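You operate a simulated robot arm through the tools that you are given. There is no shell and no other tool.

You run a simulated robot arm. Do the job below in one go: nothing can be reset, and whatever is moved stays where it is left.

Task
Put the clear cup on the cart 62 padded top away on the top of the grey bench. Then fetch the white drawer front from the cart 62 padded top and set it on top of the blue rests. Then put one of the tickets from the cart 62 padded top on the cart 26 lower deck. Then switch the grey brake lever off. Then stack the paint tin labelled "white" from the cart 62 padded top on top of the paint tin labelled "cleaner". Then take the P320 grey sanding block from the cart 62 padded top and put it on the cart 57 padded top. Then switch the black brake lever off. Then put two of the yellow stands from the cart 26 padded top on the top of the red-legged bench. Then take the panel and leave it on top of the brown large taped carton on the cart 72 padded top. Then open the left drawer of the green bench, take the orange block from the inside the left drawer of the green bench and leave it on top of the round pad, then shut the drawer. Then take the sanding pad on the top of the green bench and put it away on the perforated plate of the blue bench. Then open the cupboard door of the blue bench. Keep to this order. Set down upright: clear cup, yellow stand. The grey brake lever goes to its stop. The black brake lever goes to its stop.

The check looks at the end state, three seconds after you hand in, the way a careful person would. Anything else that was tipped, shoved, dropped, spilled or broken makes it a failure.

Robot
A 6-joint arm with a fingered hand on a trunk, on a base that drives. Base frame: it is fixed to the floor where the robot stands at the start and does not move with it; the origin is under the middle of the robot, x ahead of it, y to its left, z up. Units: cm, degrees, N and s.
With the tool pointing down near the work surface it reaches from about 26 to 60 cm from the robot's upright axis, wherever it stands. Its first joint turns from -166.0 to 166.0 degrees. Places, roughly: black brake lever [-140, 110, 50]; blue rests (32x29x5 cm) [-170, 130, 90]; cart 26 lower deck [-180, 170, 20]; cart 57 padded top [-200, -290, 90]; clear cup [50, 25, 100]; cupboard door of the blue bench [100, 480, 30]; grey brake lever [30, 60, 10]; grey sanding block [75, -25, 100]; large taped carton [-300, -75, 100]; left drawer of the green bench [-190, 490, 70]; orange block (3x3x3 cm) [-190, 490, 70]; paint tin [50, -25, 100]; panel (23x10x3 cm) [-160, 210, 90]; perforated plate of the blue bench [130, 580, 80]; round pad (5x5x5 cm) [130, 490, 80]; sanding pad [-150, 500, 75]; ticket [50, 50, 100]; top of the grey bench [-400, 590, 80]; top of the red-legged bench [140, 300, 80]; white drawer front (30x8x2 cm) [60, 50, 90]; yellow stand (4x4x5 cm) [-170, 160, 90]. Payload 3.2 kg.
Tool frame: the origin (TCP) lies between the finger pads and is the grasp point; the fingertips stand 2.2 cm ahead of it; z points along the fingers, y is the line along which they close. Largest opening 11.2 cm; the body of the gripper starts 6 cm behind the TCP. The gripper is a hand of 3 fingers: y runs from the thumb to the fingers, the wrist lies at [0, 0, -21.8] in the tool frame.
Orientation is told as [roll, pitch, yaw] about the base's x, y, z axes, in that order, counted from this pose: with the fingers straight down and closing along the base's y, the tool's x points along the base's -x, its y along +y and its z along -z.

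Tools
- The arm moves only by the tool servo_tool. Its argument "motion" is a list of rows, each a list of 2 entries, a list of its own where there are three numbers: the shift along the base's x, y, z in cm, then the turn, a rotation vector about the base's x, y, z in degrees. In form: [[[tx, ty, tz], [wx, wy, wz]], ...]. A call has 1 to 20 rows; each row is the pose to reach, as a shift and turn from the pose commanded when the call began. Each row takes 0.2 s and may step no farther than 5 cm and 8.6 degrees from the row before; otherwise, the whole call is refused. A pose out of reach is approached as far as the arm can. The call stops where the force on the tool passes 40 N (or 10 N more than at its start, if that is more) or the arm is blocked; 0.2 s more then pass. In this call time passes only in rows, and 0.2 s behind the last. The reply holds the time, the measured pose of the TCP, the force on the tool along the base axes, the opening and the grip force, in the units named above and with some noise, with the torque about the TCP (base axes, N m) and any sound that the robot's microphone picked up.
- Cameras (640 x 400 px; columns grow to the right, rows downward): "scene" is now at [1.98, 17.32, 150.26]; the picture's right is [0.10, -1.00, 0.00], its down [-0.75, -0.07, -0.66] and it looks along [0.66, 0.06, -0.75] (base axes); focal length 242 px, centre (320, 200). "wrist" rides on the gripper at [6.6, 0.3, -8] in the tool frame; the picture's right is [-0.05, 1.00, 0.00], its down [-0.77, -0.04, -0.64] and it looks along [-0.64, -0.03, 0.77] (tool axes); focal length 275 px, centre (320, 200).
- grab_frame(camera): a new picture of that camera. The clock stands still meanwhile.
- lift_body(by): slides the trunk up (or, below 0, down) by that many cm; the arm and the scene camera ride with it, the base frame stays. It gives what a move gives, with no picture.
- roll_base(legs): drives the robot by 1 to 6 legs, each [ahead, turn to the left] in cm and degrees, along the robot's own axes; the way and the turn of a leg run together, so that a leg with both is an arc; at most 150 cm and 180 degrees a leg. The arm and the cameras ride along, it lands a little off, and it stops where it bumps. It gives what a move gives.
- set_fingers(finger1, finger2, thumb_bend): sets how far each is bent, from 0 (flat) to 100 (curled in); at 30 the hand is open as for a grip, at 70 the pads meet at the TCP. One left out holds its place. A second passes; each finger stops where it meets its share of the squeeze, and holds until it gets a number again. It is the only way to open and close the hand. It gives what a move gives, with no picture; readings hold the bend of each and the force on the fingers (four entries, about 0 where the hand has none), thumb and palm.
- head_to(pan, tilt): turns the head with the scene camera to pan (to the left, within 155 degrees either way) and tilt (down, from -29 to 69), counted from straight ahead of the robot. It gives what a move gives.
- pixel_to_xyz(camera, pixels): for up to 12 pixels [column, row] of the newest picture of that camera ("zoom" is the newest enlarged one), the place [x, y, z] in the base frame of the surface seen there, good to about 0.2 cm. The clock stands still meanwhile.
- close_up(camera, box): a new picture of the part [left, top, right, bottom] of that camera's present view, enlarged. The clock stands still meanwhile.
- finish_job(): hands the job in; it is judged then, once.

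Open the gripper and draw the arm clear of the work before you hand the job in, unless the task says otherwise.

The tools are called after "Call:" as name(argument=value, ...) on one line, values as JSON. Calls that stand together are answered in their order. servo_tool: Moves the arm, as the interface text tells. Its arguments: {"type":"object","properties":{"motion":{"type":"array","items":{"type":"array"}}},"required":["motion"]} The other tools are called the same way: lift_body (by) slides the trunk up or down; set_fingers (finger1, finger2, thumb_bend) moves the fingers one by one; roll_base (legs) drives the base; head_to (pan, tilt) turns the head that bears the scene camera; grab_frame (camera) takes a picture; pixel_to_xyz (camera, pixels) gives the place of the surface under pixels of a picture; close_up (camera, box) takes an enlarged picture of a part of a camera's view; finish_job () hands the job in.

At the start:

```text
time: 0.0
ee_pos: [28.06, 19.45, 126.69]
ee_rot: [0.0, 0.0, 0.0]
wrist_force: [0.6, -0.3, 0.1]
moment: [0.0, 0.01, -0.02]
gripper_width: 11.19
finger_force: 0.0
shape: jaw
bend: [30.0, 30.0, 30.0]
finger forces: [0.1, 0.1, 0.1, 0.0, 0.1, 0.0]
trunk travel left (down, up): [-53.8, 5.2]
robot x, y, heading: [0.08, -0.06, -0.1]
head pan, tilt: [5.5, 48.5]
```

scene: 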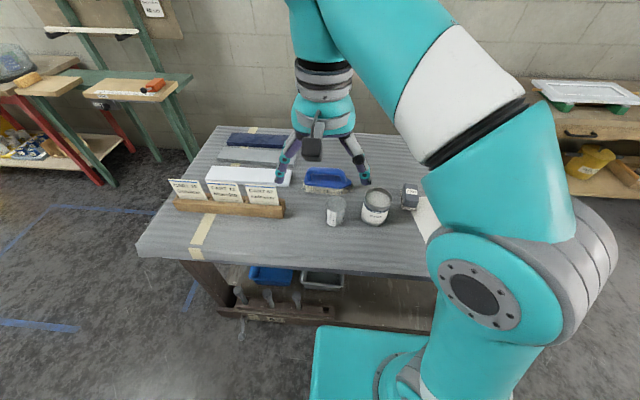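
wrist: 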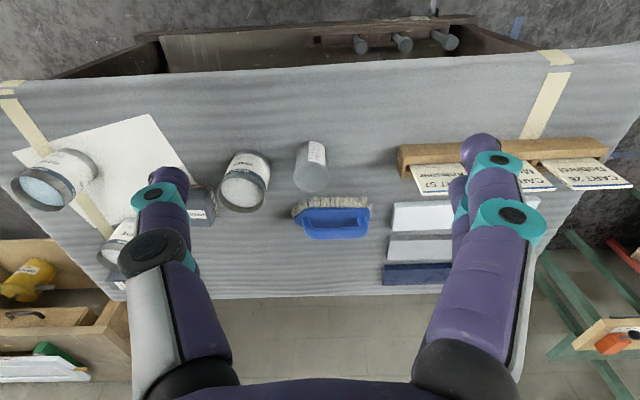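

I start by looking around: the scene picture shows the cart 62 top with cup at about (335,210), tins, brush, boards, tickets. I take fresh pictures and enlarge the cart top.

Call:
close_up(camera="scene", box=[140, 120, 460, 320])

Call:
close_up(camera="wrist", box=[0, 60, 320, 260])

Call:
close_up(camera="wrist", box=[320, 60, 640, 260])

```text
2.00 times, centred on (300, 220) of scene
```

zoom: 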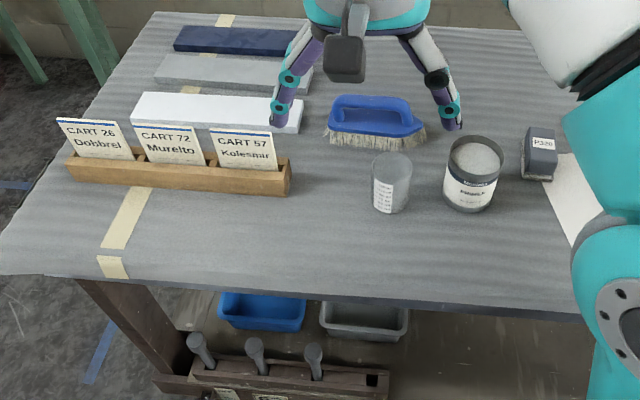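

```text
2.00 times, centred on (160, 160) of wrist
```

zoom: 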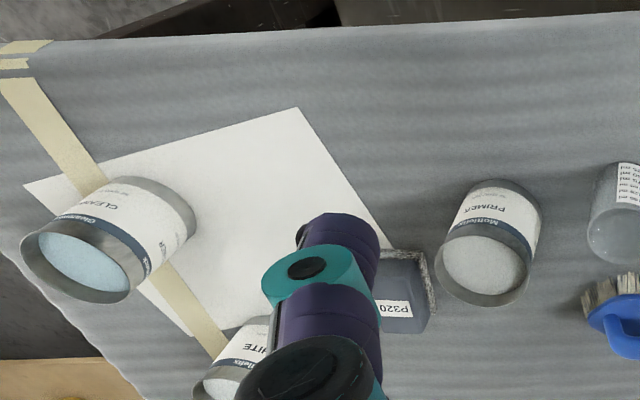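

```text
2.00 times, centred on (480, 160) of wrist
```

zoom: 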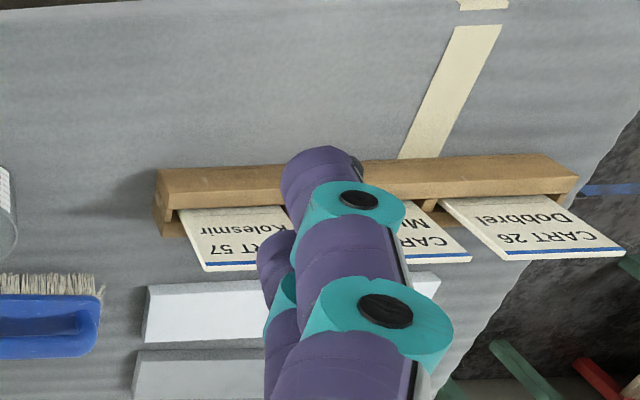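

The cart top shows tickets CART 26/72/57, tins PRIMER, CLEANER, WHITE, the cup and the P320 block. I survey the rest of the workshop by panning the head.

Call:
head_to(pan=60, tilt=25)

Call:
grab_frame(camera="scene")

Call:
head_to(pan=110, tilt=25)

Call:
grab_frame(camera="scene")

Call:
head_to(pan=155, tilt=25)

Call:
grab_frame(camera="scene")

Call:
head_to(pan=-60, tilt=25)

Call:
grab_frame(camera="scene")

Call:
head_to(pan=-130, tilt=25)

Call:
grab_frame(camera="scene")

```text
time: 1.2
ee_pos: [28.06, 19.48, 126.78]
ee_rot: [0.0, -0.1, -0.1]
wrist_force: [0.2, 0.0, 0.1]
moment: [0.02, 0.01, -0.02]
gripper_width: 11.22
finger_force: 0.1
shape: jaw
bend: [30.0, 30.0, 30.0]
finger forces: [0.0, 0.0, 0.1, 0.0, 0.0, 0.1]
trunk travel left (down, up): [-53.8, 5.2]
robot x, y, heading: [-0.2, -0.12, 0.1]
head pan, tilt: [60.0, 25.0]
```

```text
taken
```

scene: 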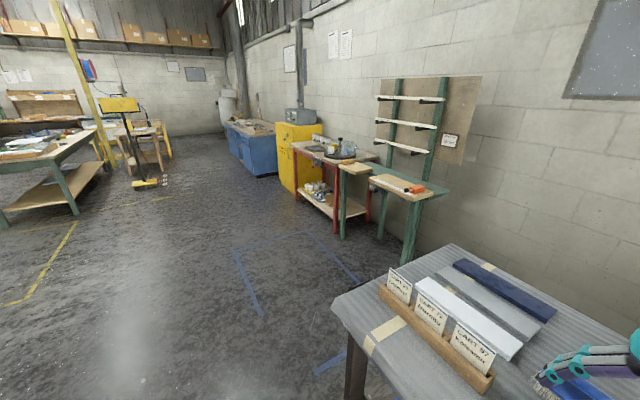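

```text
time: 2.4
ee_pos: [28.01, 19.55, 126.71]
ee_rot: [0.0, 0.0, -0.1]
wrist_force: [0.0, -0.4, -0.3]
moment: [0.01, -0.01, 0.0]
gripper_width: 11.19
finger_force: 0.0
shape: jaw
bend: [30.0, 30.0, 30.0]
finger forces: [0.1, 0.0, 0.1, 0.0, 0.1, 0.1]
trunk travel left (down, up): [-53.8, 5.2]
robot x, y, heading: [-0.22, -0.13, 0.1]
head pan, tilt: [110.0, 25.0]
```

```text
taken
```

scene: 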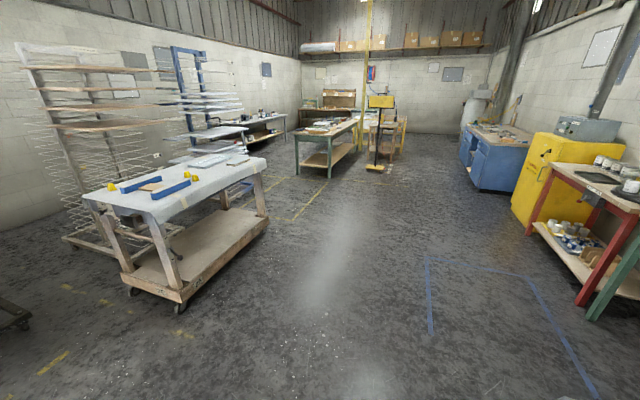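

```text
time: 3.5
ee_pos: [27.96, 19.47, 126.9]
ee_rot: [0.1, 0.0, -0.1]
wrist_force: [0.3, 0.7, -0.2]
moment: [0.02, 0.01, -0.01]
gripper_width: 11.19
finger_force: 0.0
shape: jaw
bend: [30.0, 30.0, 30.0]
finger forces: [0.0, 0.1, 0.1, 0.0, 0.1, 0.0]
trunk travel left (down, up): [-53.8, 5.2]
robot x, y, heading: [0.22, -0.1, 0.6]
head pan, tilt: [154.7, 25.0]
```

```text
taken
```

scene: 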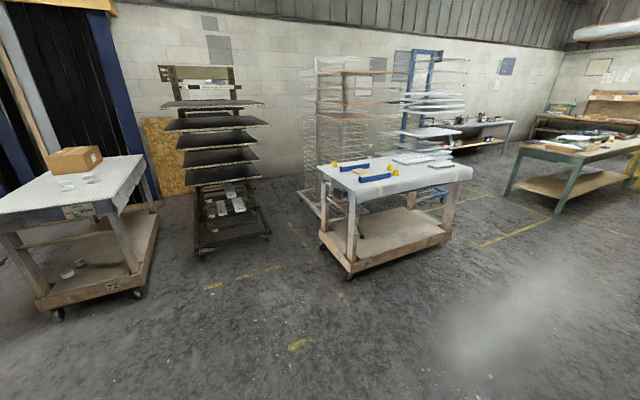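

```text
time: 6.6
ee_pos: [28.12, 19.43, 126.71]
ee_rot: [0.0, 0.0, 0.0]
wrist_force: [0.2, 0.1, -0.3]
moment: [-0.02, 0.01, 0.0]
gripper_width: 11.17
finger_force: 0.0
shape: jaw
bend: [30.0, 30.0, 30.0]
finger forces: [0.1, 0.1, 0.0, 0.0, 0.0, 0.1]
trunk travel left (down, up): [-53.8, 5.2]
robot x, y, heading: [-0.0, 0.06, 0.2]
head pan, tilt: [-60.0, 25.0]
```

```text
taken
```

scene: 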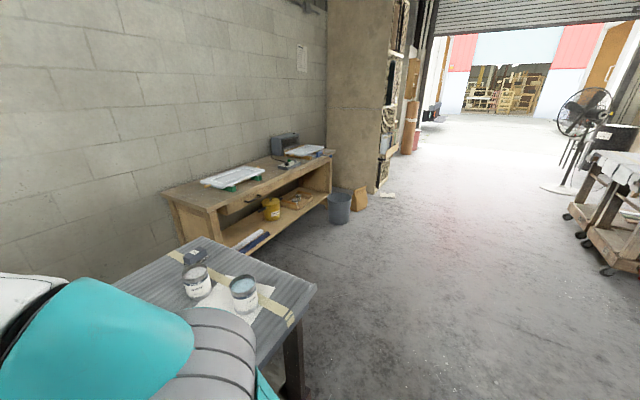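

```text
time: 8.0
ee_pos: [28.05, 19.58, 126.81]
ee_rot: [0.0, 0.0, 0.0]
wrist_force: [-0.7, 0.0, 0.2]
moment: [-0.04, -0.01, -0.02]
gripper_width: 11.18
finger_force: 0.0
shape: jaw
bend: [30.0, 30.0, 30.0]
finger forces: [0.0, 0.1, 0.0, 0.0, 0.1, 0.1]
trunk travel left (down, up): [-53.8, 5.2]
robot x, y, heading: [0.08, 0.03, -0.0]
head pan, tilt: [-130.0, 25.0]
```

```text
taken
```

scene: 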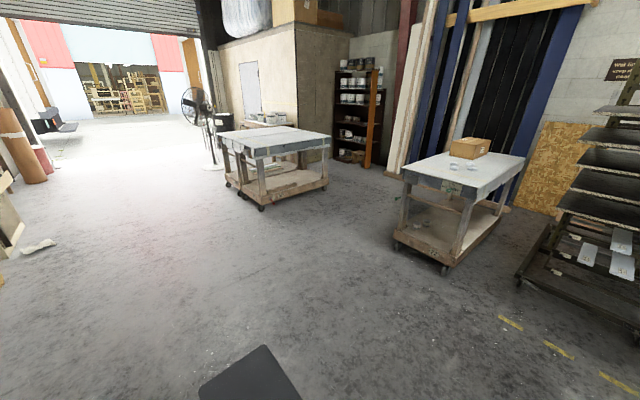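

The survey shows the layout: cart 26 with blue rests and yellow stands behind-left, cart 72 with a carton behind, two carts at the far right. I look back at cart 62 and measure its items.

Call:
head_to(pan=20, tilt=50)

Call:
grab_frame(camera="scene")

```text
time: 10.4
ee_pos: [28.18, 19.34, 126.79]
ee_rot: [0.0, -0.1, 0.0]
wrist_force: [0.5, 0.0, -0.1]
moment: [0.01, -0.01, 0.01]
gripper_width: 11.19
finger_force: 0.1
shape: jaw
bend: [30.0, 30.0, 30.0]
finger forces: [0.0, 0.0, 0.1, 0.0, 0.0, 0.0]
trunk travel left (down, up): [-53.8, 5.2]
robot x, y, heading: [0.06, 0.27, 0.0]
head pan, tilt: [20.0, 50.0]
```

```text
taken
```

scene: 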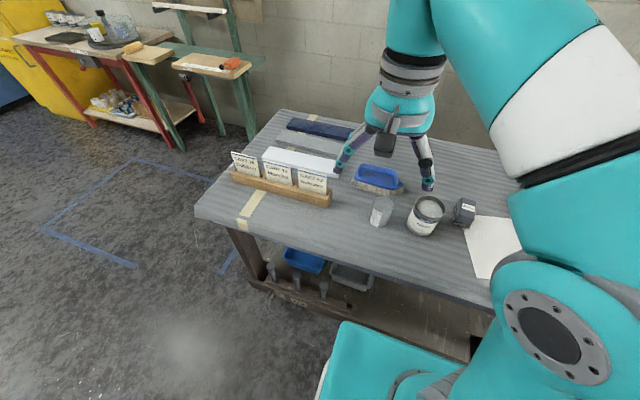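

Call:
pixel_to_xyz(camera="scene", pixels=[[381, 198], [374, 223], [428, 208], [420, 234], [463, 206], [276, 151], [338, 160], [325, 175], [264, 158], [195, 212], [281, 110], [499, 300]])

Call:
close_up(camera="scene", box=[220, 110, 380, 210])

Call:
close_up(camera="scene", box=[220, 210, 380, 310])

Call:
close_up(camera="scene", box=[340, 150, 500, 250])

```text
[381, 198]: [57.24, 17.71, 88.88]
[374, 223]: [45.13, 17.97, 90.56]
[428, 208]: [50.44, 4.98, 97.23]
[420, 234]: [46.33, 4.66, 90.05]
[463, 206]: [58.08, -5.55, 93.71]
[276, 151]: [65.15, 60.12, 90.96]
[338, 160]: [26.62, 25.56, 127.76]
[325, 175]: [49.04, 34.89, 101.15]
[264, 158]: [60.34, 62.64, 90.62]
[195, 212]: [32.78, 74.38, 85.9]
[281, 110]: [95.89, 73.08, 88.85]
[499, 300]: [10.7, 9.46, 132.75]
```

```text
4.00 times, centred on (300, 160) of scene
```

zoom: 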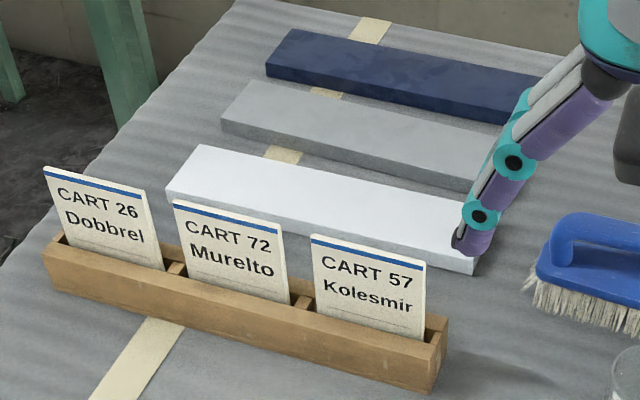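

```text
4.00 times, centred on (300, 260) of scene
```

zoom: 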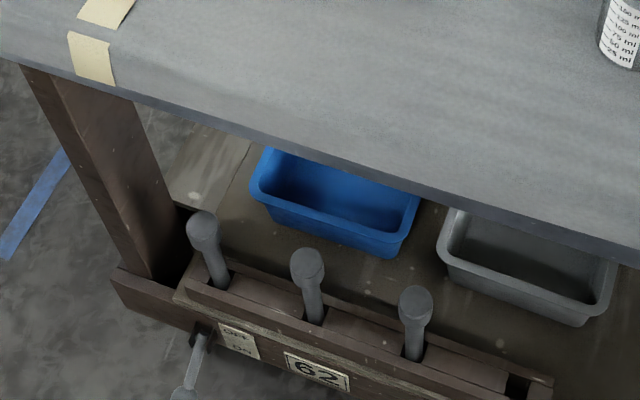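

```text
4.00 times, centred on (420, 200) of scene
```

zoom: 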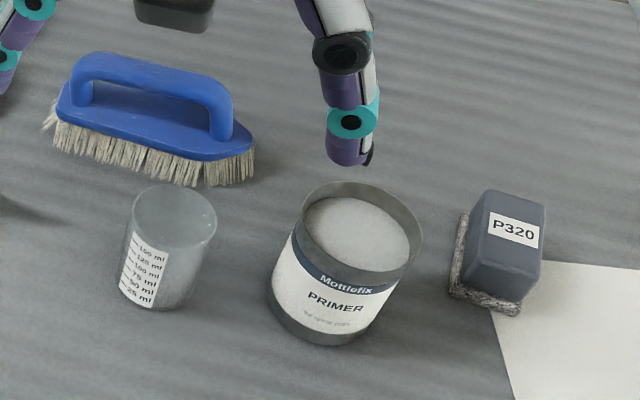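

The P320 block, cup, PRIMER tin and the grey levers at the lower deck are visible. I enlarge the cup and query its outline for its centre and size.

Call:
close_up(camera="scene", box=[360, 190, 408, 220])

Call:
pixel_to_xyz(camera="scene", pixels=[[376, 219], [372, 215], [378, 225], [383, 226], [369, 224], [387, 228], [394, 206], [374, 202], [374, 210], [385, 215], [361, 185], [405, 188]])

```text
13.33 times, centred on (384, 205) of scene
```

zoom: 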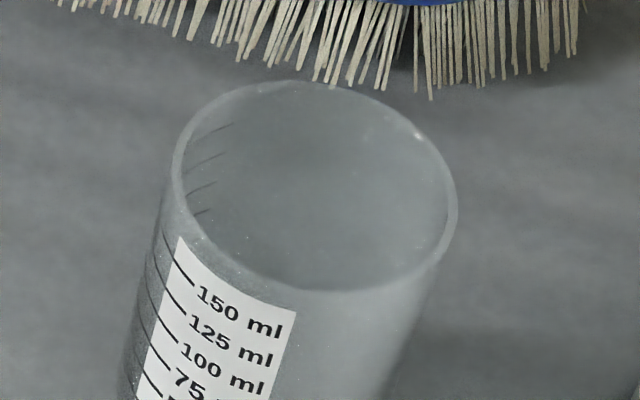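

```text
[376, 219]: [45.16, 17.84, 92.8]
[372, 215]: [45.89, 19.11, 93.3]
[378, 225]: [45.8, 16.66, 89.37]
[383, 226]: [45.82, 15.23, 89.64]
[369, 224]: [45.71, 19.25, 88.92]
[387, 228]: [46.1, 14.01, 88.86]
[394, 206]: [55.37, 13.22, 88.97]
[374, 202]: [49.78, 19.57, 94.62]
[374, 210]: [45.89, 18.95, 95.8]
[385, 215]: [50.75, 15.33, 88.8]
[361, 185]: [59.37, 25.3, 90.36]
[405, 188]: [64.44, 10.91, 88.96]
```

The cup's near wall points fit a centre near (48, 17), radius about 3 cm, rim near z 98, table z 88.9. I narrow the hand a little so that it clears the PRIMER tin, then move over the cup.

Call:
set_fingers(finger1=38, finger2=38, thumb_bend=38)

Call:
servo_tool(motion=[[[4, -0.5, -1], [0, 0, 0]], [[8, -1, -3], [0, 0, 0]], [[12, -1.5, -6], [0, 0, 0]], [[16, -2, -9], [0, 0, 0]], [[19.9, -2.4, -12], [0, 0, 0]], [[19.9, -2.4, -15], [0, 0, 0]]])

Call:
grab_frame(camera="wrist")

Call:
grab_frame(camera="scene")

```text
time: 11.4
ee_pos: [28.1, 19.52, 126.78]
ee_rot: [-0.1, 0.0, 0.0]
wrist_force: [0.4, -0.2, 0.0]
moment: [0.0, -0.01, 0.04]
gripper_width: 9.03
finger_force: 0.0
shape: fingers
bend: [38.0, 38.0, 38.0]
finger forces: [0.1, 0.0, 0.0, 0.0, 0.0, 0.0]
trunk travel left (down, up): [-53.8, 5.2]
robot x, y, heading: [0.48, -0.22, 0.4]
head pan, tilt: [20.0, 50.0]
```

```text
refused: row 3 steps farther than a row can; nothing moved
```

```text
taken
```

wrist: 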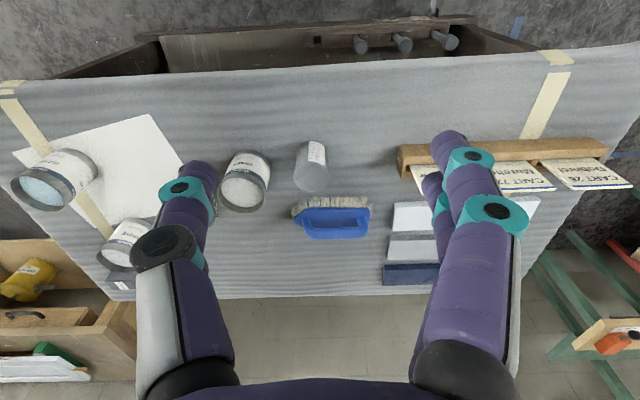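

```text
taken
```

scene: 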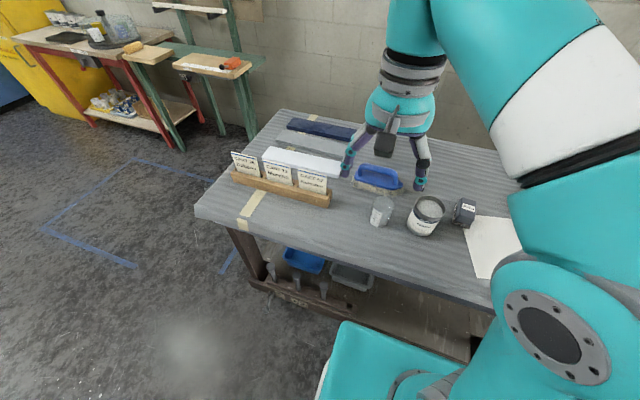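

The fingers now open 9.0 cm. The last move was refused for a step just over 5 cm, so I repeat it with smaller rows.

Call:
servo_tool(motion=[[[4, -0.5, -1], [0, 0, 0]], [[7.8, -1, -3.5], [0, 0, 0]], [[11.6, -1.5, -6], [0, 0, 0]], [[15.4, -2, -8.5], [0, 0, 0]], [[18.5, -2.4, -11], [0, 0, 0]], [[19.9, -2.4, -14], [0, 0, 0]], [[19.9, -2.4, -16], [0, 0, 0]]])

Call:
grab_frame(camera="wrist")

Call:
grab_frame(camera="scene")

```text
time: 13.0
ee_pos: [47.94, 16.96, 110.72]
ee_rot: [0.1, 0.0, 0.0]
wrist_force: [1.0, 0.2, 0.5]
moment: [0.01, 0.01, 0.01]
gripper_width: 9.0
finger_force: 0.0
shape: fingers
bend: [38.0, 38.0, 38.0]
finger forces: [0.0, 0.0, 0.0, 0.1, 0.0, 0.1]
trunk travel left (down, up): [-53.8, 5.2]
robot x, y, heading: [0.28, -0.12, 0.1]
head pan, tilt: [20.0, 50.0]
```

```text
taken
```

wrist: 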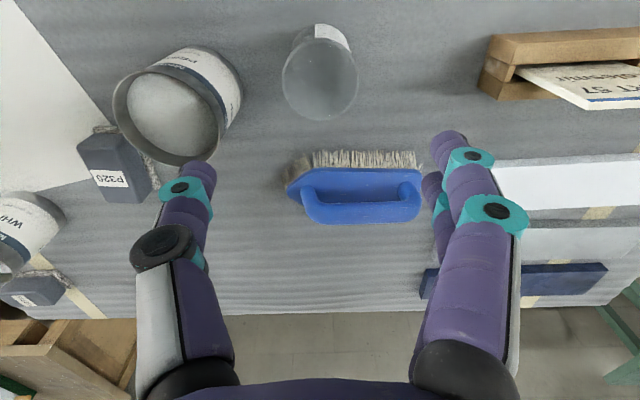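

```text
taken
```

scene: 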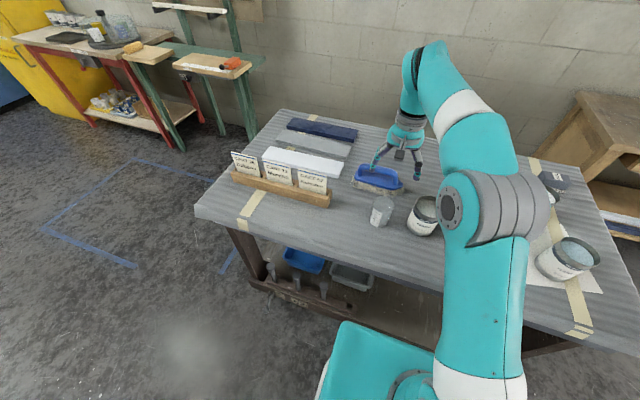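

In the wrist view the cup's rim is centred near (320,78). I query points on the rim and label for a finer fit.

Call:
pixel_to_xyz(camera="wrist", pixels=[[335, 34], [350, 50], [322, 30], [284, 85], [357, 85], [320, 118], [300, 50], [296, 36], [320, 26], [310, 27]])

Call:
close_up(camera="wrist", box=[270, 10, 370, 130])

```text
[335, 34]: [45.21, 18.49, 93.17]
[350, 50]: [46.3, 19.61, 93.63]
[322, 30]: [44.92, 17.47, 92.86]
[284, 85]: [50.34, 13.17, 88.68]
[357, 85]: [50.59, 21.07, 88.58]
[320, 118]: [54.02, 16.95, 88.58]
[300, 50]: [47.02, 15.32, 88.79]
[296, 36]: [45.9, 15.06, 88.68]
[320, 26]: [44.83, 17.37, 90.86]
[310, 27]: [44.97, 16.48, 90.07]
```

```text
3.33 times, centred on (320, 70) of wrist
```

zoom: 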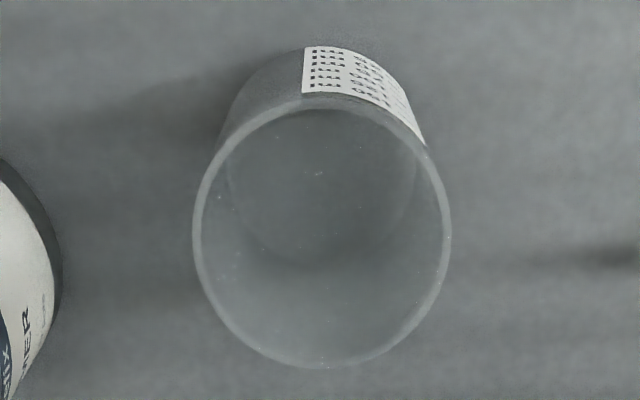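

The cup centre is confirmed at about (47.8, 17.0) with radius 3. I descend straight to z≈93.8.

Call:
servo_tool(motion=[[[-0.1, 0, -4], [0, 0, 0]], [[-0.1, 0, -8], [0, 0, 0]], [[-0.1, 0, -12], [0, 0, 0]], [[-0.1, 0, -15], [0, 0, 0]], [[-0.1, 0, -17], [0, 0, 0]]])

Call:
grab_frame(camera="wrist")

Call:
close_up(camera="scene", box=[320, 140, 480, 240])

```text
time: 14.2
ee_pos: [48.01, 17.01, 93.59]
ee_rot: [-0.1, -0.1, -0.1]
wrist_force: [0.0, 0.7, 0.5]
moment: [0.01, 0.0, 0.01]
gripper_width: 8.97
finger_force: 0.1
shape: fingers
bend: [38.0, 38.0, 38.0]
finger forces: [0.1, 0.0, 0.0, 0.0, 0.0, 0.0]
trunk travel left (down, up): [-53.8, 5.2]
robot x, y, heading: [-0.03, 0.04, 0.1]
head pan, tilt: [20.0, 50.0]
```

```text
taken
```

wrist: 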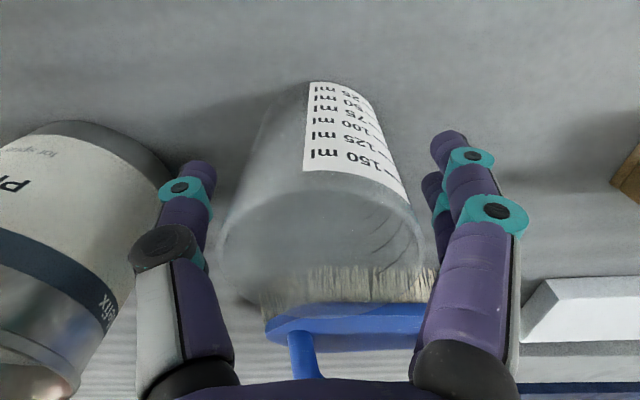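

```text
4.00 times, centred on (400, 190) of scene
```

zoom: 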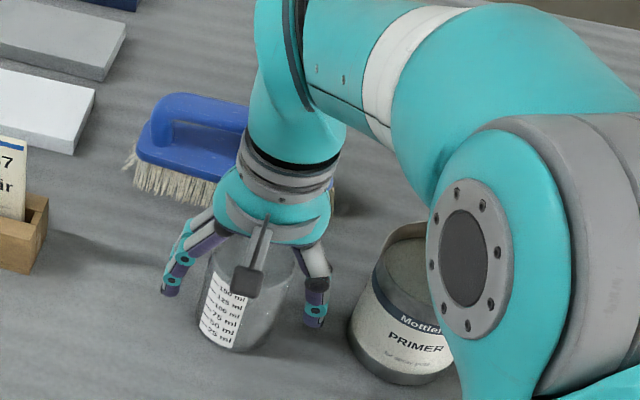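

The cup sits between the thumb and the fingers. I close gently and read forces.

Call:
set_fingers(finger1=52, finger2=52, thumb_bend=52)

```text
time: 15.2
ee_pos: [47.89, 17.01, 93.63]
ee_rot: [-0.1, 0.0, 0.1]
wrist_force: [-0.3, -0.2, -0.3]
moment: [-0.04, 0.01, -0.01]
gripper_width: 5.36
finger_force: 1.6
shape: fingers
bend: [51.0, 50.0, 51.0]
finger forces: [0.5, 0.8, 0.0, 0.0, 1.3, 0.1]
trunk travel left (down, up): [-53.8, 5.2]
robot x, y, heading: [-0.14, -0.0, -0.1]
head pan, tilt: [20.0, 50.0]
```

Contact at about 51 with a small force (1.6 N). I tighten a bit more.

Call:
set_fingers(finger1=58, finger2=58, thumb_bend=58)

```text
time: 16.2
ee_pos: [48.03, 17.12, 93.56]
ee_rot: [0.0, 0.0, 0.0]
wrist_force: [-0.1, 1.0, -0.4]
moment: [0.05, -0.01, -0.02]
gripper_width: 5.14
finger_force: 5.6
shape: fingers
bend: [52.0, 52.0, 53.0]
finger forces: [3.2, 3.1, 0.0, 0.1, 5.8, 0.1]
trunk travel left (down, up): [-53.8, 5.2]
robot x, y, heading: [-0.1, -0.28, -0.0]
head pan, tilt: [20.0, 50.0]
```

Grip force is 5.6 N; I lift the cup and check that it comes along.

Call:
servo_tool(motion=[[[0, 0, 2], [0, 0, 0]], [[0, 0, 5], [0, 0, 0]], [[0, 0, 9], [0, 0, 0]], [[-2, 0, 13], [0, 0, 0]], [[-5, 0, 16], [0, 0, 0]], [[-9, 0, 18], [0, 0, 0]]])

Call:
grab_frame(camera="wrist")

Call:
grab_frame(camera="scene")

```text
time: 17.6
ee_pos: [38.71, 17.02, 111.98]
ee_rot: [-0.1, 0.1, 0.0]
wrist_force: [0.1, -0.4, -0.1]
moment: [0.02, -0.01, -0.01]
gripper_width: 5.15
finger_force: 5.9
shape: fingers
bend: [52.0, 52.0, 53.0]
finger forces: [3.1, 3.2, 0.0, 0.0, 5.7, 0.1]
trunk travel left (down, up): [-53.8, 5.2]
robot x, y, heading: [-0.36, 0.22, -0.1]
head pan, tilt: [20.0, 50.0]
```

```text
taken
```

wrist: 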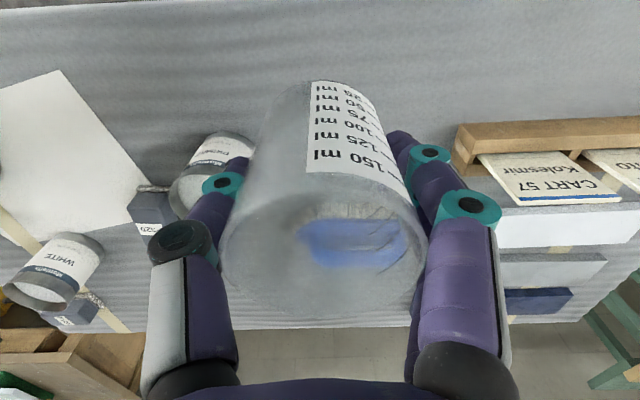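

```text
taken
```

scene: 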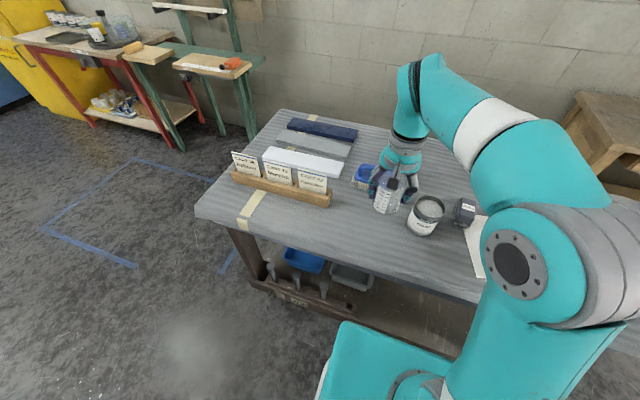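

The cup is lifted cleanly. I draw the arm in toward the robot and look toward the far-left of the room to map the obstacles on the way to the grey bench.

Call:
servo_tool(motion=[[[-4, 0, 1], [0, 0, 0]], [[-7.5, 1, 3], [0, 0, 0]], [[-10, 1.5, 5], [0, 0, 0]]])

Call:
head_to(pan=115, tilt=20)

Call:
grab_frame(camera="scene")

Call:
pixel_to_xyz(camera="scene", pixels=[[180, 295], [270, 240], [130, 290], [300, 180], [330, 175], [385, 160], [350, 160], [430, 280], [240, 130], [220, 110], [540, 285], [470, 160]])

```text
time: 18.4
ee_pos: [28.75, 18.47, 116.71]
ee_rot: [0.0, 0.0, 0.0]
wrist_force: [-0.6, 0.6, 0.2]
moment: [0.04, 0.0, -0.03]
gripper_width: 5.13
finger_force: 6.7
shape: fingers
bend: [52.0, 52.0, 53.0]
finger forces: [3.1, 3.1, 0.0, 0.0, 5.7, 0.0]
trunk travel left (down, up): [-53.8, 5.2]
robot x, y, heading: [-0.15, -0.03, -0.1]
head pan, tilt: [20.0, 50.0]
```

```text
time: 20.1
ee_pos: [28.77, 18.59, 116.72]
ee_rot: [0.0, 0.0, 0.0]
wrist_force: [0.4, -0.3, 0.8]
moment: [0.02, -0.04, 0.02]
gripper_width: 5.14
finger_force: 6.2
shape: fingers
bend: [52.0, 52.0, 53.0]
finger forces: [3.1, 3.1, 0.1, 0.1, 5.7, 0.0]
trunk travel left (down, up): [-53.8, 5.2]
robot x, y, heading: [0.19, 0.34, 0.1]
head pan, tilt: [115.0, 20.0]
```

```text
taken
```

scene: 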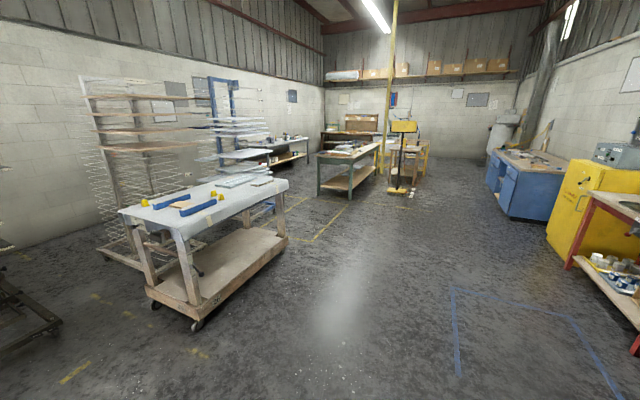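

```text
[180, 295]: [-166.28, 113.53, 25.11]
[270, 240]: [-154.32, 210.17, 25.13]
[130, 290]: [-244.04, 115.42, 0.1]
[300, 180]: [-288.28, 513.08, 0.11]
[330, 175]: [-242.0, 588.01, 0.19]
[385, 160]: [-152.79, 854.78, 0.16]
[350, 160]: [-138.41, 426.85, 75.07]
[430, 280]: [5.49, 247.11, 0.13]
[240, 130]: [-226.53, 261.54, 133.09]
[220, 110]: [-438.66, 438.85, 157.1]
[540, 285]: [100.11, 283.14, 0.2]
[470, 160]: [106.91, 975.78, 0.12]
```

I enlarge the grey bench area (left wall, around (280,150)) and query its extents plus the green bench corners.

Call:
close_up(camera="scene", box=[200, 100, 360, 200])

Call:
pixel_to_xyz(camera="scene", pixels=[[318, 193], [352, 190], [372, 156], [380, 146], [250, 152], [308, 139], [265, 145], [300, 158], [240, 205], [262, 140], [290, 155], [283, 138]])

```text
4.00 times, centred on (280, 150) of scene
```

zoom: 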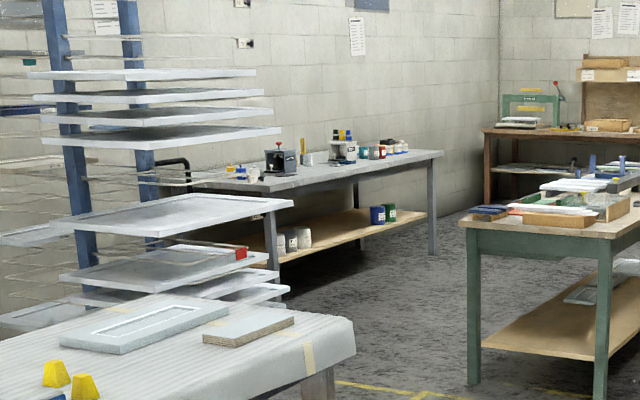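

```text
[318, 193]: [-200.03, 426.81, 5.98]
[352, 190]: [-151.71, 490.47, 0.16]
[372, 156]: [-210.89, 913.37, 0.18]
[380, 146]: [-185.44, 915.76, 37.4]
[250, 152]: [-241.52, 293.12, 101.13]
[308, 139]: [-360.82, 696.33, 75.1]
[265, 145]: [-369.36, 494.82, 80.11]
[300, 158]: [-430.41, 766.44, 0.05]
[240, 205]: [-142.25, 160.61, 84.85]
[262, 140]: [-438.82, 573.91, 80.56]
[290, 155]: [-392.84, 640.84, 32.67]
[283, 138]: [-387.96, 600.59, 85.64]
```

Grey bench front edge is at x≈-369, top z≈80, running y≈450–700; the green bench's near leg stands at (-200,427). I back off from the cart and turn left toward the open aisle.

Call:
roll_base(legs=[[-45, 0], [0, 95], [150, 0]])

Call:
head_to(pan=30, tilt=20)

Call:
grab_frame(camera="scene")

```text
time: 33.9
ee_pos: [-88.69, 172.66, 116.72]
ee_rot: [0.0, 0.0, 98.8]
wrist_force: [1.0, 0.0, -0.3]
moment: [-0.01, 0.0, 0.04]
gripper_width: 5.12
finger_force: 6.0
shape: fingers
bend: [52.0, 52.0, 53.0]
finger forces: [3.1, 3.2, 0.0, 0.1, 5.7, 0.0]
trunk travel left (down, up): [-53.8, 5.2]
robot x, y, heading: [-65.84, 147.02, 98.9]
head pan, tilt: [115.0, 20.0]
```

```text
time: 35.5
ee_pos: [-88.55, 172.67, 116.8]
ee_rot: [0.1, 0.0, 98.9]
wrist_force: [0.5, -0.2, -0.9]
moment: [0.01, 0.0, -0.01]
gripper_width: 5.14
finger_force: 6.0
shape: fingers
bend: [52.0, 52.0, 53.0]
finger forces: [3.1, 3.2, 0.0, 0.1, 5.7, 0.1]
trunk travel left (down, up): [-53.8, 5.2]
robot x, y, heading: [-65.89, 147.02, 98.9]
head pan, tilt: [30.0, 20.0]
```

```text
taken
```

scene: 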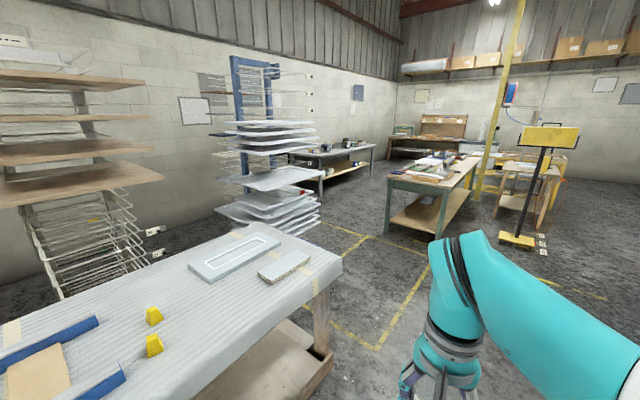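

The robot is at (-66,147) heading 99°. I query the rack's edge and the green bench's corner to plan the passage.

Call:
pixel_to_xyz(camera="scene", pixels=[[320, 212], [315, 232], [330, 172], [342, 258], [383, 228], [390, 182], [405, 240], [437, 245], [480, 163], [375, 150], [320, 195], [330, 250]])

Call:
close_up(camera="scene", box=[200, 120, 400, 245])

```text
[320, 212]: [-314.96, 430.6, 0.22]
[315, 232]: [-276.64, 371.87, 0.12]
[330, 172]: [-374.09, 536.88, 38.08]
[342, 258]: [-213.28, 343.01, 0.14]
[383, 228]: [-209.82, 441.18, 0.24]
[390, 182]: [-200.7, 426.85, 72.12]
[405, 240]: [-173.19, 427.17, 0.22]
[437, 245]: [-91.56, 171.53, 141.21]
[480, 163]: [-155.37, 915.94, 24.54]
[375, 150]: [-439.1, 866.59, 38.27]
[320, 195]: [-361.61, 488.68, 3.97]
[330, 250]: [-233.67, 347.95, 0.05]
```

```text
3.20 times, centred on (300, 182) of scene
```

zoom: 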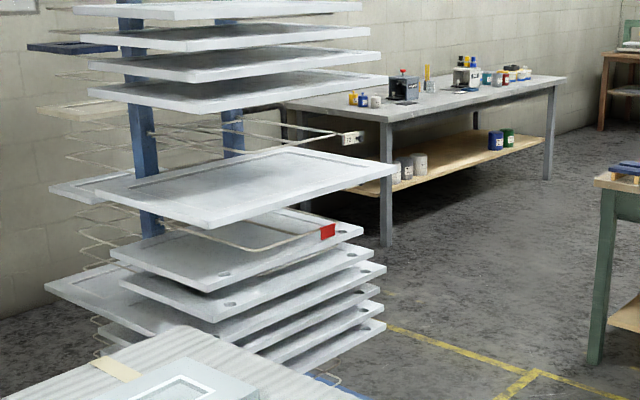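

I query the rack's outermost tray corners and bench edges from the enlarged view.

Call:
pixel_to_xyz(camera="zoom", pixels=[[388, 168], [382, 328], [380, 60], [380, 268], [388, 240], [596, 182], [556, 86], [395, 120], [440, 110], [520, 90], [300, 100], [330, 380]])

```text
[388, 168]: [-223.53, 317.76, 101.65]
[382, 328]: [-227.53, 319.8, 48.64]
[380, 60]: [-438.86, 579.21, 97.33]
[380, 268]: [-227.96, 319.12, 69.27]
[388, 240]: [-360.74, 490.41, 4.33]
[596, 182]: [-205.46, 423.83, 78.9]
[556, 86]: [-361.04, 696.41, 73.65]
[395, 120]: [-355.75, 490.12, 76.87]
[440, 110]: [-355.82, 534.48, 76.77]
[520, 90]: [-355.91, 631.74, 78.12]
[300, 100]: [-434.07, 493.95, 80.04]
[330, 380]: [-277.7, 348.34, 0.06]
```

The gap between the rack (y≤320) and green bench (y≥424) is about 100 cm. I drive up to y≈370, then turn to heading 180.

Call:
roll_base(legs=[[112, 0], [112, 0], [0, 78]])

Call:
head_to(pan=0, tilt=25)

Call:
grab_frame(camera="scene")

```text
time: 49.9
ee_pos: [-126.75, 351.63, 116.71]
ee_rot: [0.1, 0.0, 176.8]
wrist_force: [-0.1, 0.1, -0.4]
moment: [0.01, 0.03, 0.04]
gripper_width: 5.13
finger_force: 5.8
shape: fingers
bend: [52.0, 52.0, 54.0]
finger forces: [3.0, 3.2, 0.1, 0.0, 5.7, 0.0]
trunk travel left (down, up): [-53.8, 5.2]
robot x, y, heading: [-96.77, 368.41, 176.5]
head pan, tilt: [30.0, 20.0]
```

```text
time: 50.9
ee_pos: [-126.6, 351.72, 116.84]
ee_rot: [0.0, 0.1, 176.8]
wrist_force: [0.1, -0.8, -1.2]
moment: [-0.04, 0.0, 0.01]
gripper_width: 5.1
finger_force: 6.1
shape: fingers
bend: [52.0, 52.0, 54.0]
finger forces: [3.0, 3.2, 0.0, 0.1, 5.7, 0.1]
trunk travel left (down, up): [-53.8, 5.2]
robot x, y, heading: [-97.1, 368.94, 176.7]
head pan, tilt: [0.0, 25.0]
```

```text
taken
```

scene: 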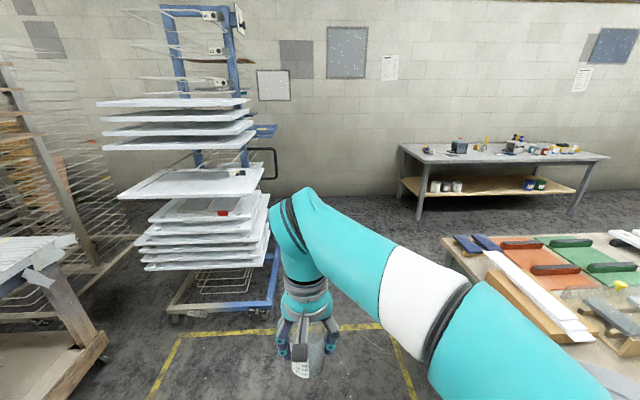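

Heading 177° along the middle of the gap (rack edge at column 268, green bench at 440). I drive 200 cm through, then turn right toward the grey bench.

Call:
roll_base(legs=[[100, 0], [95, 0], [0, -82]])

Call:
head_to(pan=40, tilt=25)

Call:
grab_frame(camera="scene")

```text
time: 64.3
ee_pos: [-314.41, 406.25, 116.74]
ee_rot: [0.0, 0.0, 93.4]
wrist_force: [-0.9, -0.4, -0.4]
moment: [0.0, 0.05, 0.0]
gripper_width: 5.12
finger_force: 6.2
shape: fingers
bend: [52.0, 52.0, 54.0]
finger forces: [3.0, 3.2, 0.0, 0.1, 5.6, 0.0]
trunk travel left (down, up): [-53.8, 5.2]
robot x, y, heading: [-294.17, 378.79, 93.5]
head pan, tilt: [0.0, 25.0]
```

```text
time: 65.3
ee_pos: [-314.39, 406.14, 116.8]
ee_rot: [0.0, 0.1, 93.7]
wrist_force: [0.0, -1.1, -0.2]
moment: [-0.03, 0.0, -0.01]
gripper_width: 5.12
finger_force: 5.8
shape: fingers
bend: [52.0, 52.0, 54.0]
finger forces: [3.2, 3.3, 0.1, 0.0, 5.6, 0.1]
trunk travel left (down, up): [-53.8, 5.2]
robot x, y, heading: [-294.42, 378.4, 93.8]
head pan, tilt: [40.0, 25.0]
```

```text
taken
```

scene: 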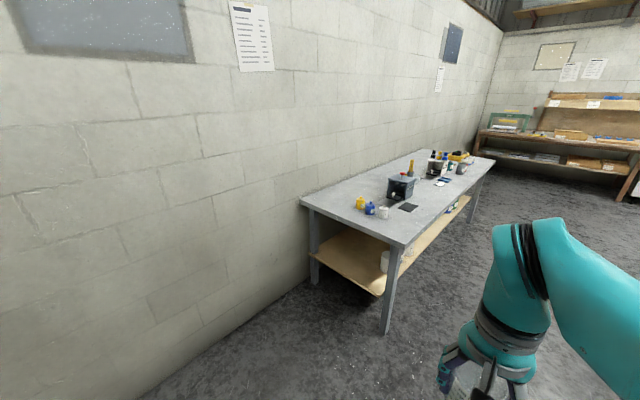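

Call:
close_up(camera="scene", box=[300, 135, 500, 260])

Call:
pixel_to_xyz(camera="scene", pixels=[[397, 243], [302, 198], [360, 206], [384, 216], [408, 208], [418, 217], [433, 200], [440, 182], [428, 212], [465, 160], [492, 160], [390, 230]])

```text
3.20 times, centred on (400, 198) of scene
```

zoom: 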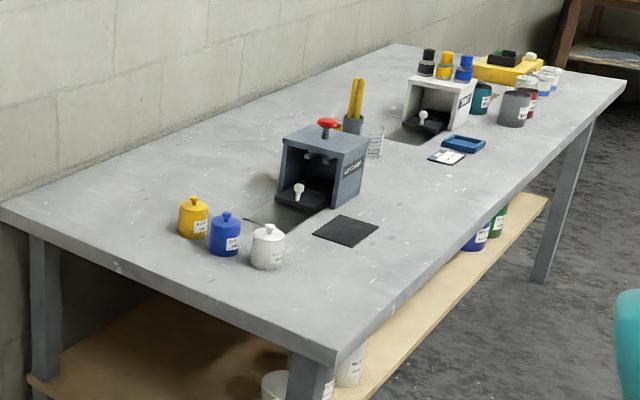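

```text
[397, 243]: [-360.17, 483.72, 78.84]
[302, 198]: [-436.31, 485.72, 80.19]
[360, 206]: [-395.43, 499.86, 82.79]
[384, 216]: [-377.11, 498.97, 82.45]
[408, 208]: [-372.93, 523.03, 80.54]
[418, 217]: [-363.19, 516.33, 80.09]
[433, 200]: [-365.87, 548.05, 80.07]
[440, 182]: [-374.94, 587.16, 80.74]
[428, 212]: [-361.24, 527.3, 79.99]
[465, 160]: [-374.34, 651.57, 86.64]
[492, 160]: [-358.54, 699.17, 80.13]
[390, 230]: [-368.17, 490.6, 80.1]
```

The free spot between the black pad (y≈523) and the blue tray (y≈587) is around (-372,555). I drive up beside it and turn to face the bench.

Call:
roll_base(legs=[[90, 0], [85, 0], [0, 82]])

Call:
head_to(pan=0, tilt=45)

Call:
grab_frame(camera="scene")

```text
time: 77.7
ee_pos: [-335.28, 538.03, 116.86]
ee_rot: [-0.1, 0.0, 174.6]
wrist_force: [-0.1, -0.4, -0.1]
moment: [-0.03, -0.02, 0.02]
gripper_width: 5.12
finger_force: 5.7
shape: fingers
bend: [52.0, 52.0, 54.0]
finger forces: [3.1, 3.3, 0.1, 0.0, 5.6, 0.0]
trunk travel left (down, up): [-53.8, 5.2]
robot x, y, heading: [-305.09, 553.62, 174.4]
head pan, tilt: [40.0, 25.0]
```

```text
time: 78.8
ee_pos: [-335.4, 538.01, 116.72]
ee_rot: [0.0, -0.1, 174.5]
wrist_force: [-0.6, 0.0, -0.7]
moment: [0.0, -0.01, 0.01]
gripper_width: 5.1
finger_force: 5.9
shape: fingers
bend: [52.0, 52.0, 54.0]
finger forces: [3.1, 3.2, 0.1, 0.1, 5.6, 0.0]
trunk travel left (down, up): [-53.8, 5.2]
robot x, y, heading: [-304.82, 553.95, 174.6]
head pan, tilt: [0.0, 45.0]
```

```text
taken
```

scene: 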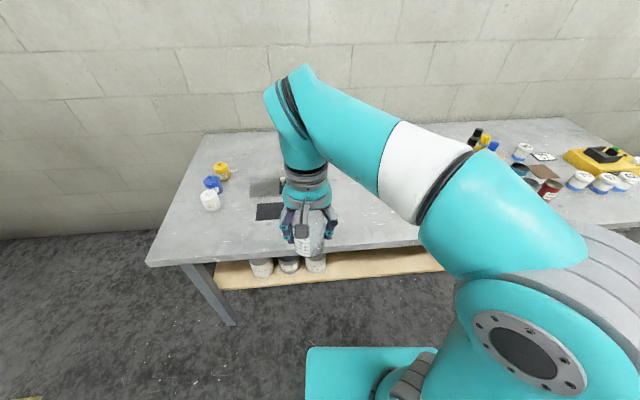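

I roll 20 cm closer and lower the trunk by 9 cm to match this lower bench.

Call:
roll_base(legs=[[20, 0]])

Call:
lift_body(by=-9)

Call:
grab_frame(camera="scene")

Call:
grab_frame(camera="wrist")

```text
time: 80.4
ee_pos: [-355.66, 539.9, 116.85]
ee_rot: [0.0, -0.1, 174.4]
wrist_force: [-0.3, 0.2, 0.1]
moment: [0.0, -0.02, -0.01]
gripper_width: 5.1
finger_force: 6.1
shape: fingers
bend: [52.0, 52.0, 54.0]
finger forces: [3.1, 3.3, 0.1, 0.0, 5.5, 0.1]
trunk travel left (down, up): [-53.8, 5.2]
robot x, y, heading: [-324.91, 555.59, 174.7]
head pan, tilt: [0.0, 45.0]
```

```text
time: 81.6
ee_pos: [-355.58, 539.86, 107.73]
ee_rot: [0.0, 0.0, 174.5]
wrist_force: [-0.2, -0.5, -0.2]
moment: [-0.01, -0.01, 0.03]
gripper_width: 5.11
finger_force: 6.0
shape: fingers
bend: [52.0, 52.0, 54.0]
finger forces: [3.1, 3.1, 0.0, 0.0, 5.6, 0.0]
trunk travel left (down, up): [-44.8, 14.2]
robot x, y, heading: [-325.1, 555.83, 174.7]
head pan, tilt: [0.0, 45.0]
```

```text
taken
```

scene: 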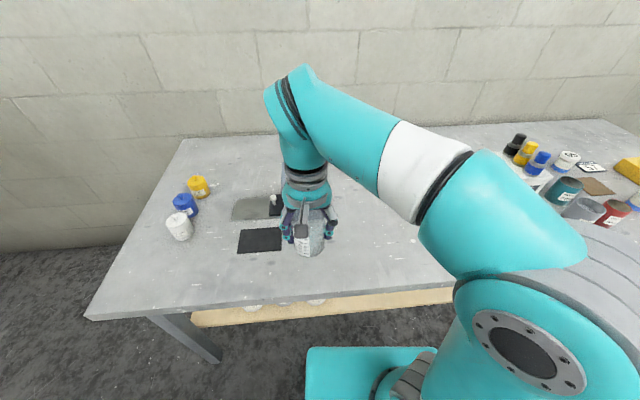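

```text
taken
```

wrist: 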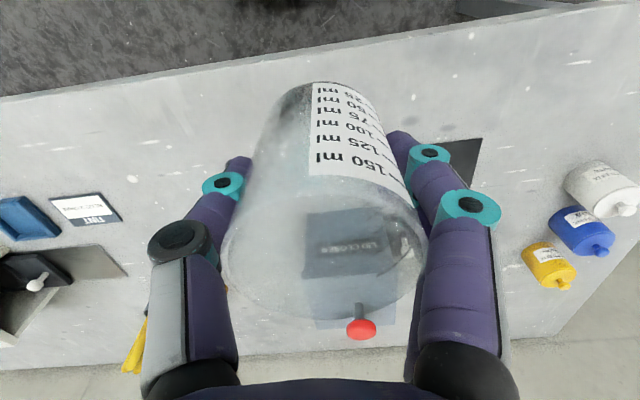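

The bench top is seen through the wrist camera; I query the card (85,208), machine, black pad corner and table near the cup.

Call:
pixel_to_xyz(camera="wrist", pixels=[[55, 197], [30, 235], [360, 330], [320, 240], [455, 140], [485, 138], [200, 160], [200, 100], [100, 260], [40, 285], [130, 290], [137, 345]])

Call:
pixel_to_xyz(camera="scene", pixels=[[237, 253], [282, 250], [282, 230], [240, 215], [350, 240], [350, 260], [360, 215], [90, 318], [300, 300]])

```text
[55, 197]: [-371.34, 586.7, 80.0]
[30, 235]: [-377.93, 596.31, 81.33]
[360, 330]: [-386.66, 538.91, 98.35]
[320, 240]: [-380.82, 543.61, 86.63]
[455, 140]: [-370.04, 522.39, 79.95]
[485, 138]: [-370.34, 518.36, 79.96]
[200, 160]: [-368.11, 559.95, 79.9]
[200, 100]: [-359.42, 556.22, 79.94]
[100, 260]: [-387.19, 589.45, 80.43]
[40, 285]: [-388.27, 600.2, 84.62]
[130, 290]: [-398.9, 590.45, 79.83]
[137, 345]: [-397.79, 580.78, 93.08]
```

```text
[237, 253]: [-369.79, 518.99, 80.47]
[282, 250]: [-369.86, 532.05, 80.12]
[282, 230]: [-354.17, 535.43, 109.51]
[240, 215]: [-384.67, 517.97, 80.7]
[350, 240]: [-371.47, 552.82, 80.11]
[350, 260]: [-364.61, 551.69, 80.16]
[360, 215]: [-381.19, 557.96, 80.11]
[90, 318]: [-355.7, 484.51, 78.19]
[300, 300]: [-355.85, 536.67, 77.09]
```

The spot (-368,562) is clear bench top at z≈80.0. I move over it at height and then lower to just above contact.

Call:
servo_tool(motion=[[[-2, 4, 0], [0, 0, 0]], [[-4, 8, 0], [0, 0, 0]], [[-6.2, 12, 0], [0, 0, 0]], [[-8.4, 16, 0], [0, 0, 0]], [[-10.6, 19.5, 0], [0, 0, 0]], [[-12.4, 22.1, -1], [0, 0, 0]], [[-12.4, 22.1, -5], [0, 0, 0]], [[-12.4, 22.1, -9], [0, 0, 0]], [[-12.4, 22.1, -13], [0, 0, 0]], [[-12.4, 22.1, -17], [0, 0, 0]], [[-12.4, 22.1, -20], [0, 0, 0]], [[-12.4, 22.1, -22], [0, 0, 0]]])

Call:
grab_frame(camera="wrist")

Call:
grab_frame(camera="scene")

```text
time: 84.2
ee_pos: [-367.86, 561.92, 85.76]
ee_rot: [0.0, -0.1, 174.5]
wrist_force: [0.0, 0.2, -0.5]
moment: [0.02, 0.01, -0.01]
gripper_width: 5.09
finger_force: 6.2
shape: fingers
bend: [52.0, 52.0, 54.0]
finger forces: [3.1, 3.0, 0.0, 0.0, 5.5, 0.0]
trunk travel left (down, up): [-44.8, 14.2]
robot x, y, heading: [-325.28, 555.67, 174.5]
head pan, tilt: [0.0, 45.0]
```

```text
taken
```

wrist: 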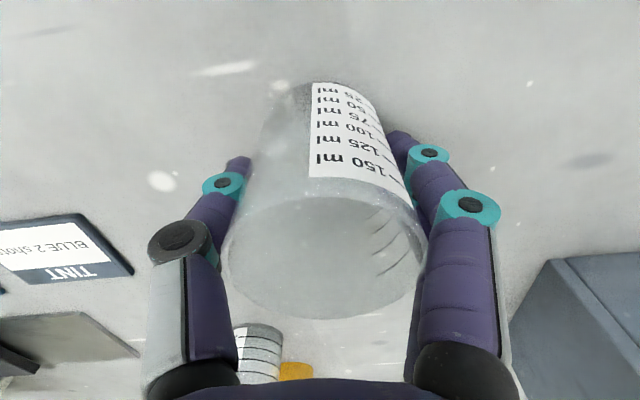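

```text
taken
```

scene: 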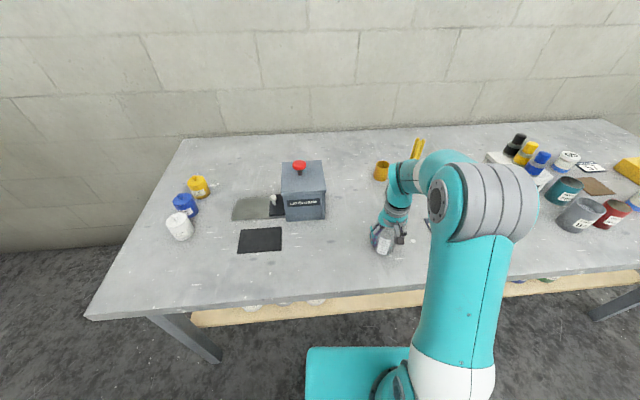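

The cup bottom is about 0.9 cm above the bench. I lower in small steps and watch the force.

Call:
servo_tool(motion=[[[0, 0, -0.3], [0, 0, 0]], [[0, 0, -0.6], [0, 0, 0]], [[0, 0, -0.8], [0, 0, 0]]])

Call:
close_up(camera="scene", box=[350, 200, 430, 270])

```text
time: 85.0
ee_pos: [-367.97, 561.87, 85.0]
ee_rot: [-0.1, 0.0, 174.7]
wrist_force: [0.5, 0.3, 0.0]
moment: [-0.03, -0.01, 0.0]
gripper_width: 5.09
finger_force: 6.5
shape: fingers
bend: [52.0, 52.0, 54.0]
finger forces: [3.1, 3.0, 0.0, 0.0, 5.4, 0.0]
trunk travel left (down, up): [-44.8, 14.2]
robot x, y, heading: [-325.16, 555.64, 174.4]
head pan, tilt: [0.0, 45.0]
```

```text
5.71 times, centred on (390, 235) of scene
```

zoom: 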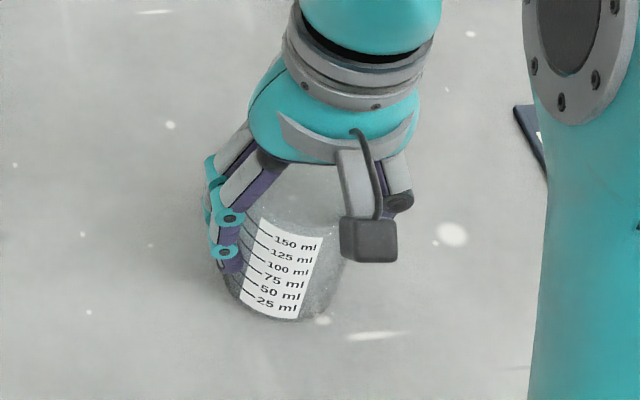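

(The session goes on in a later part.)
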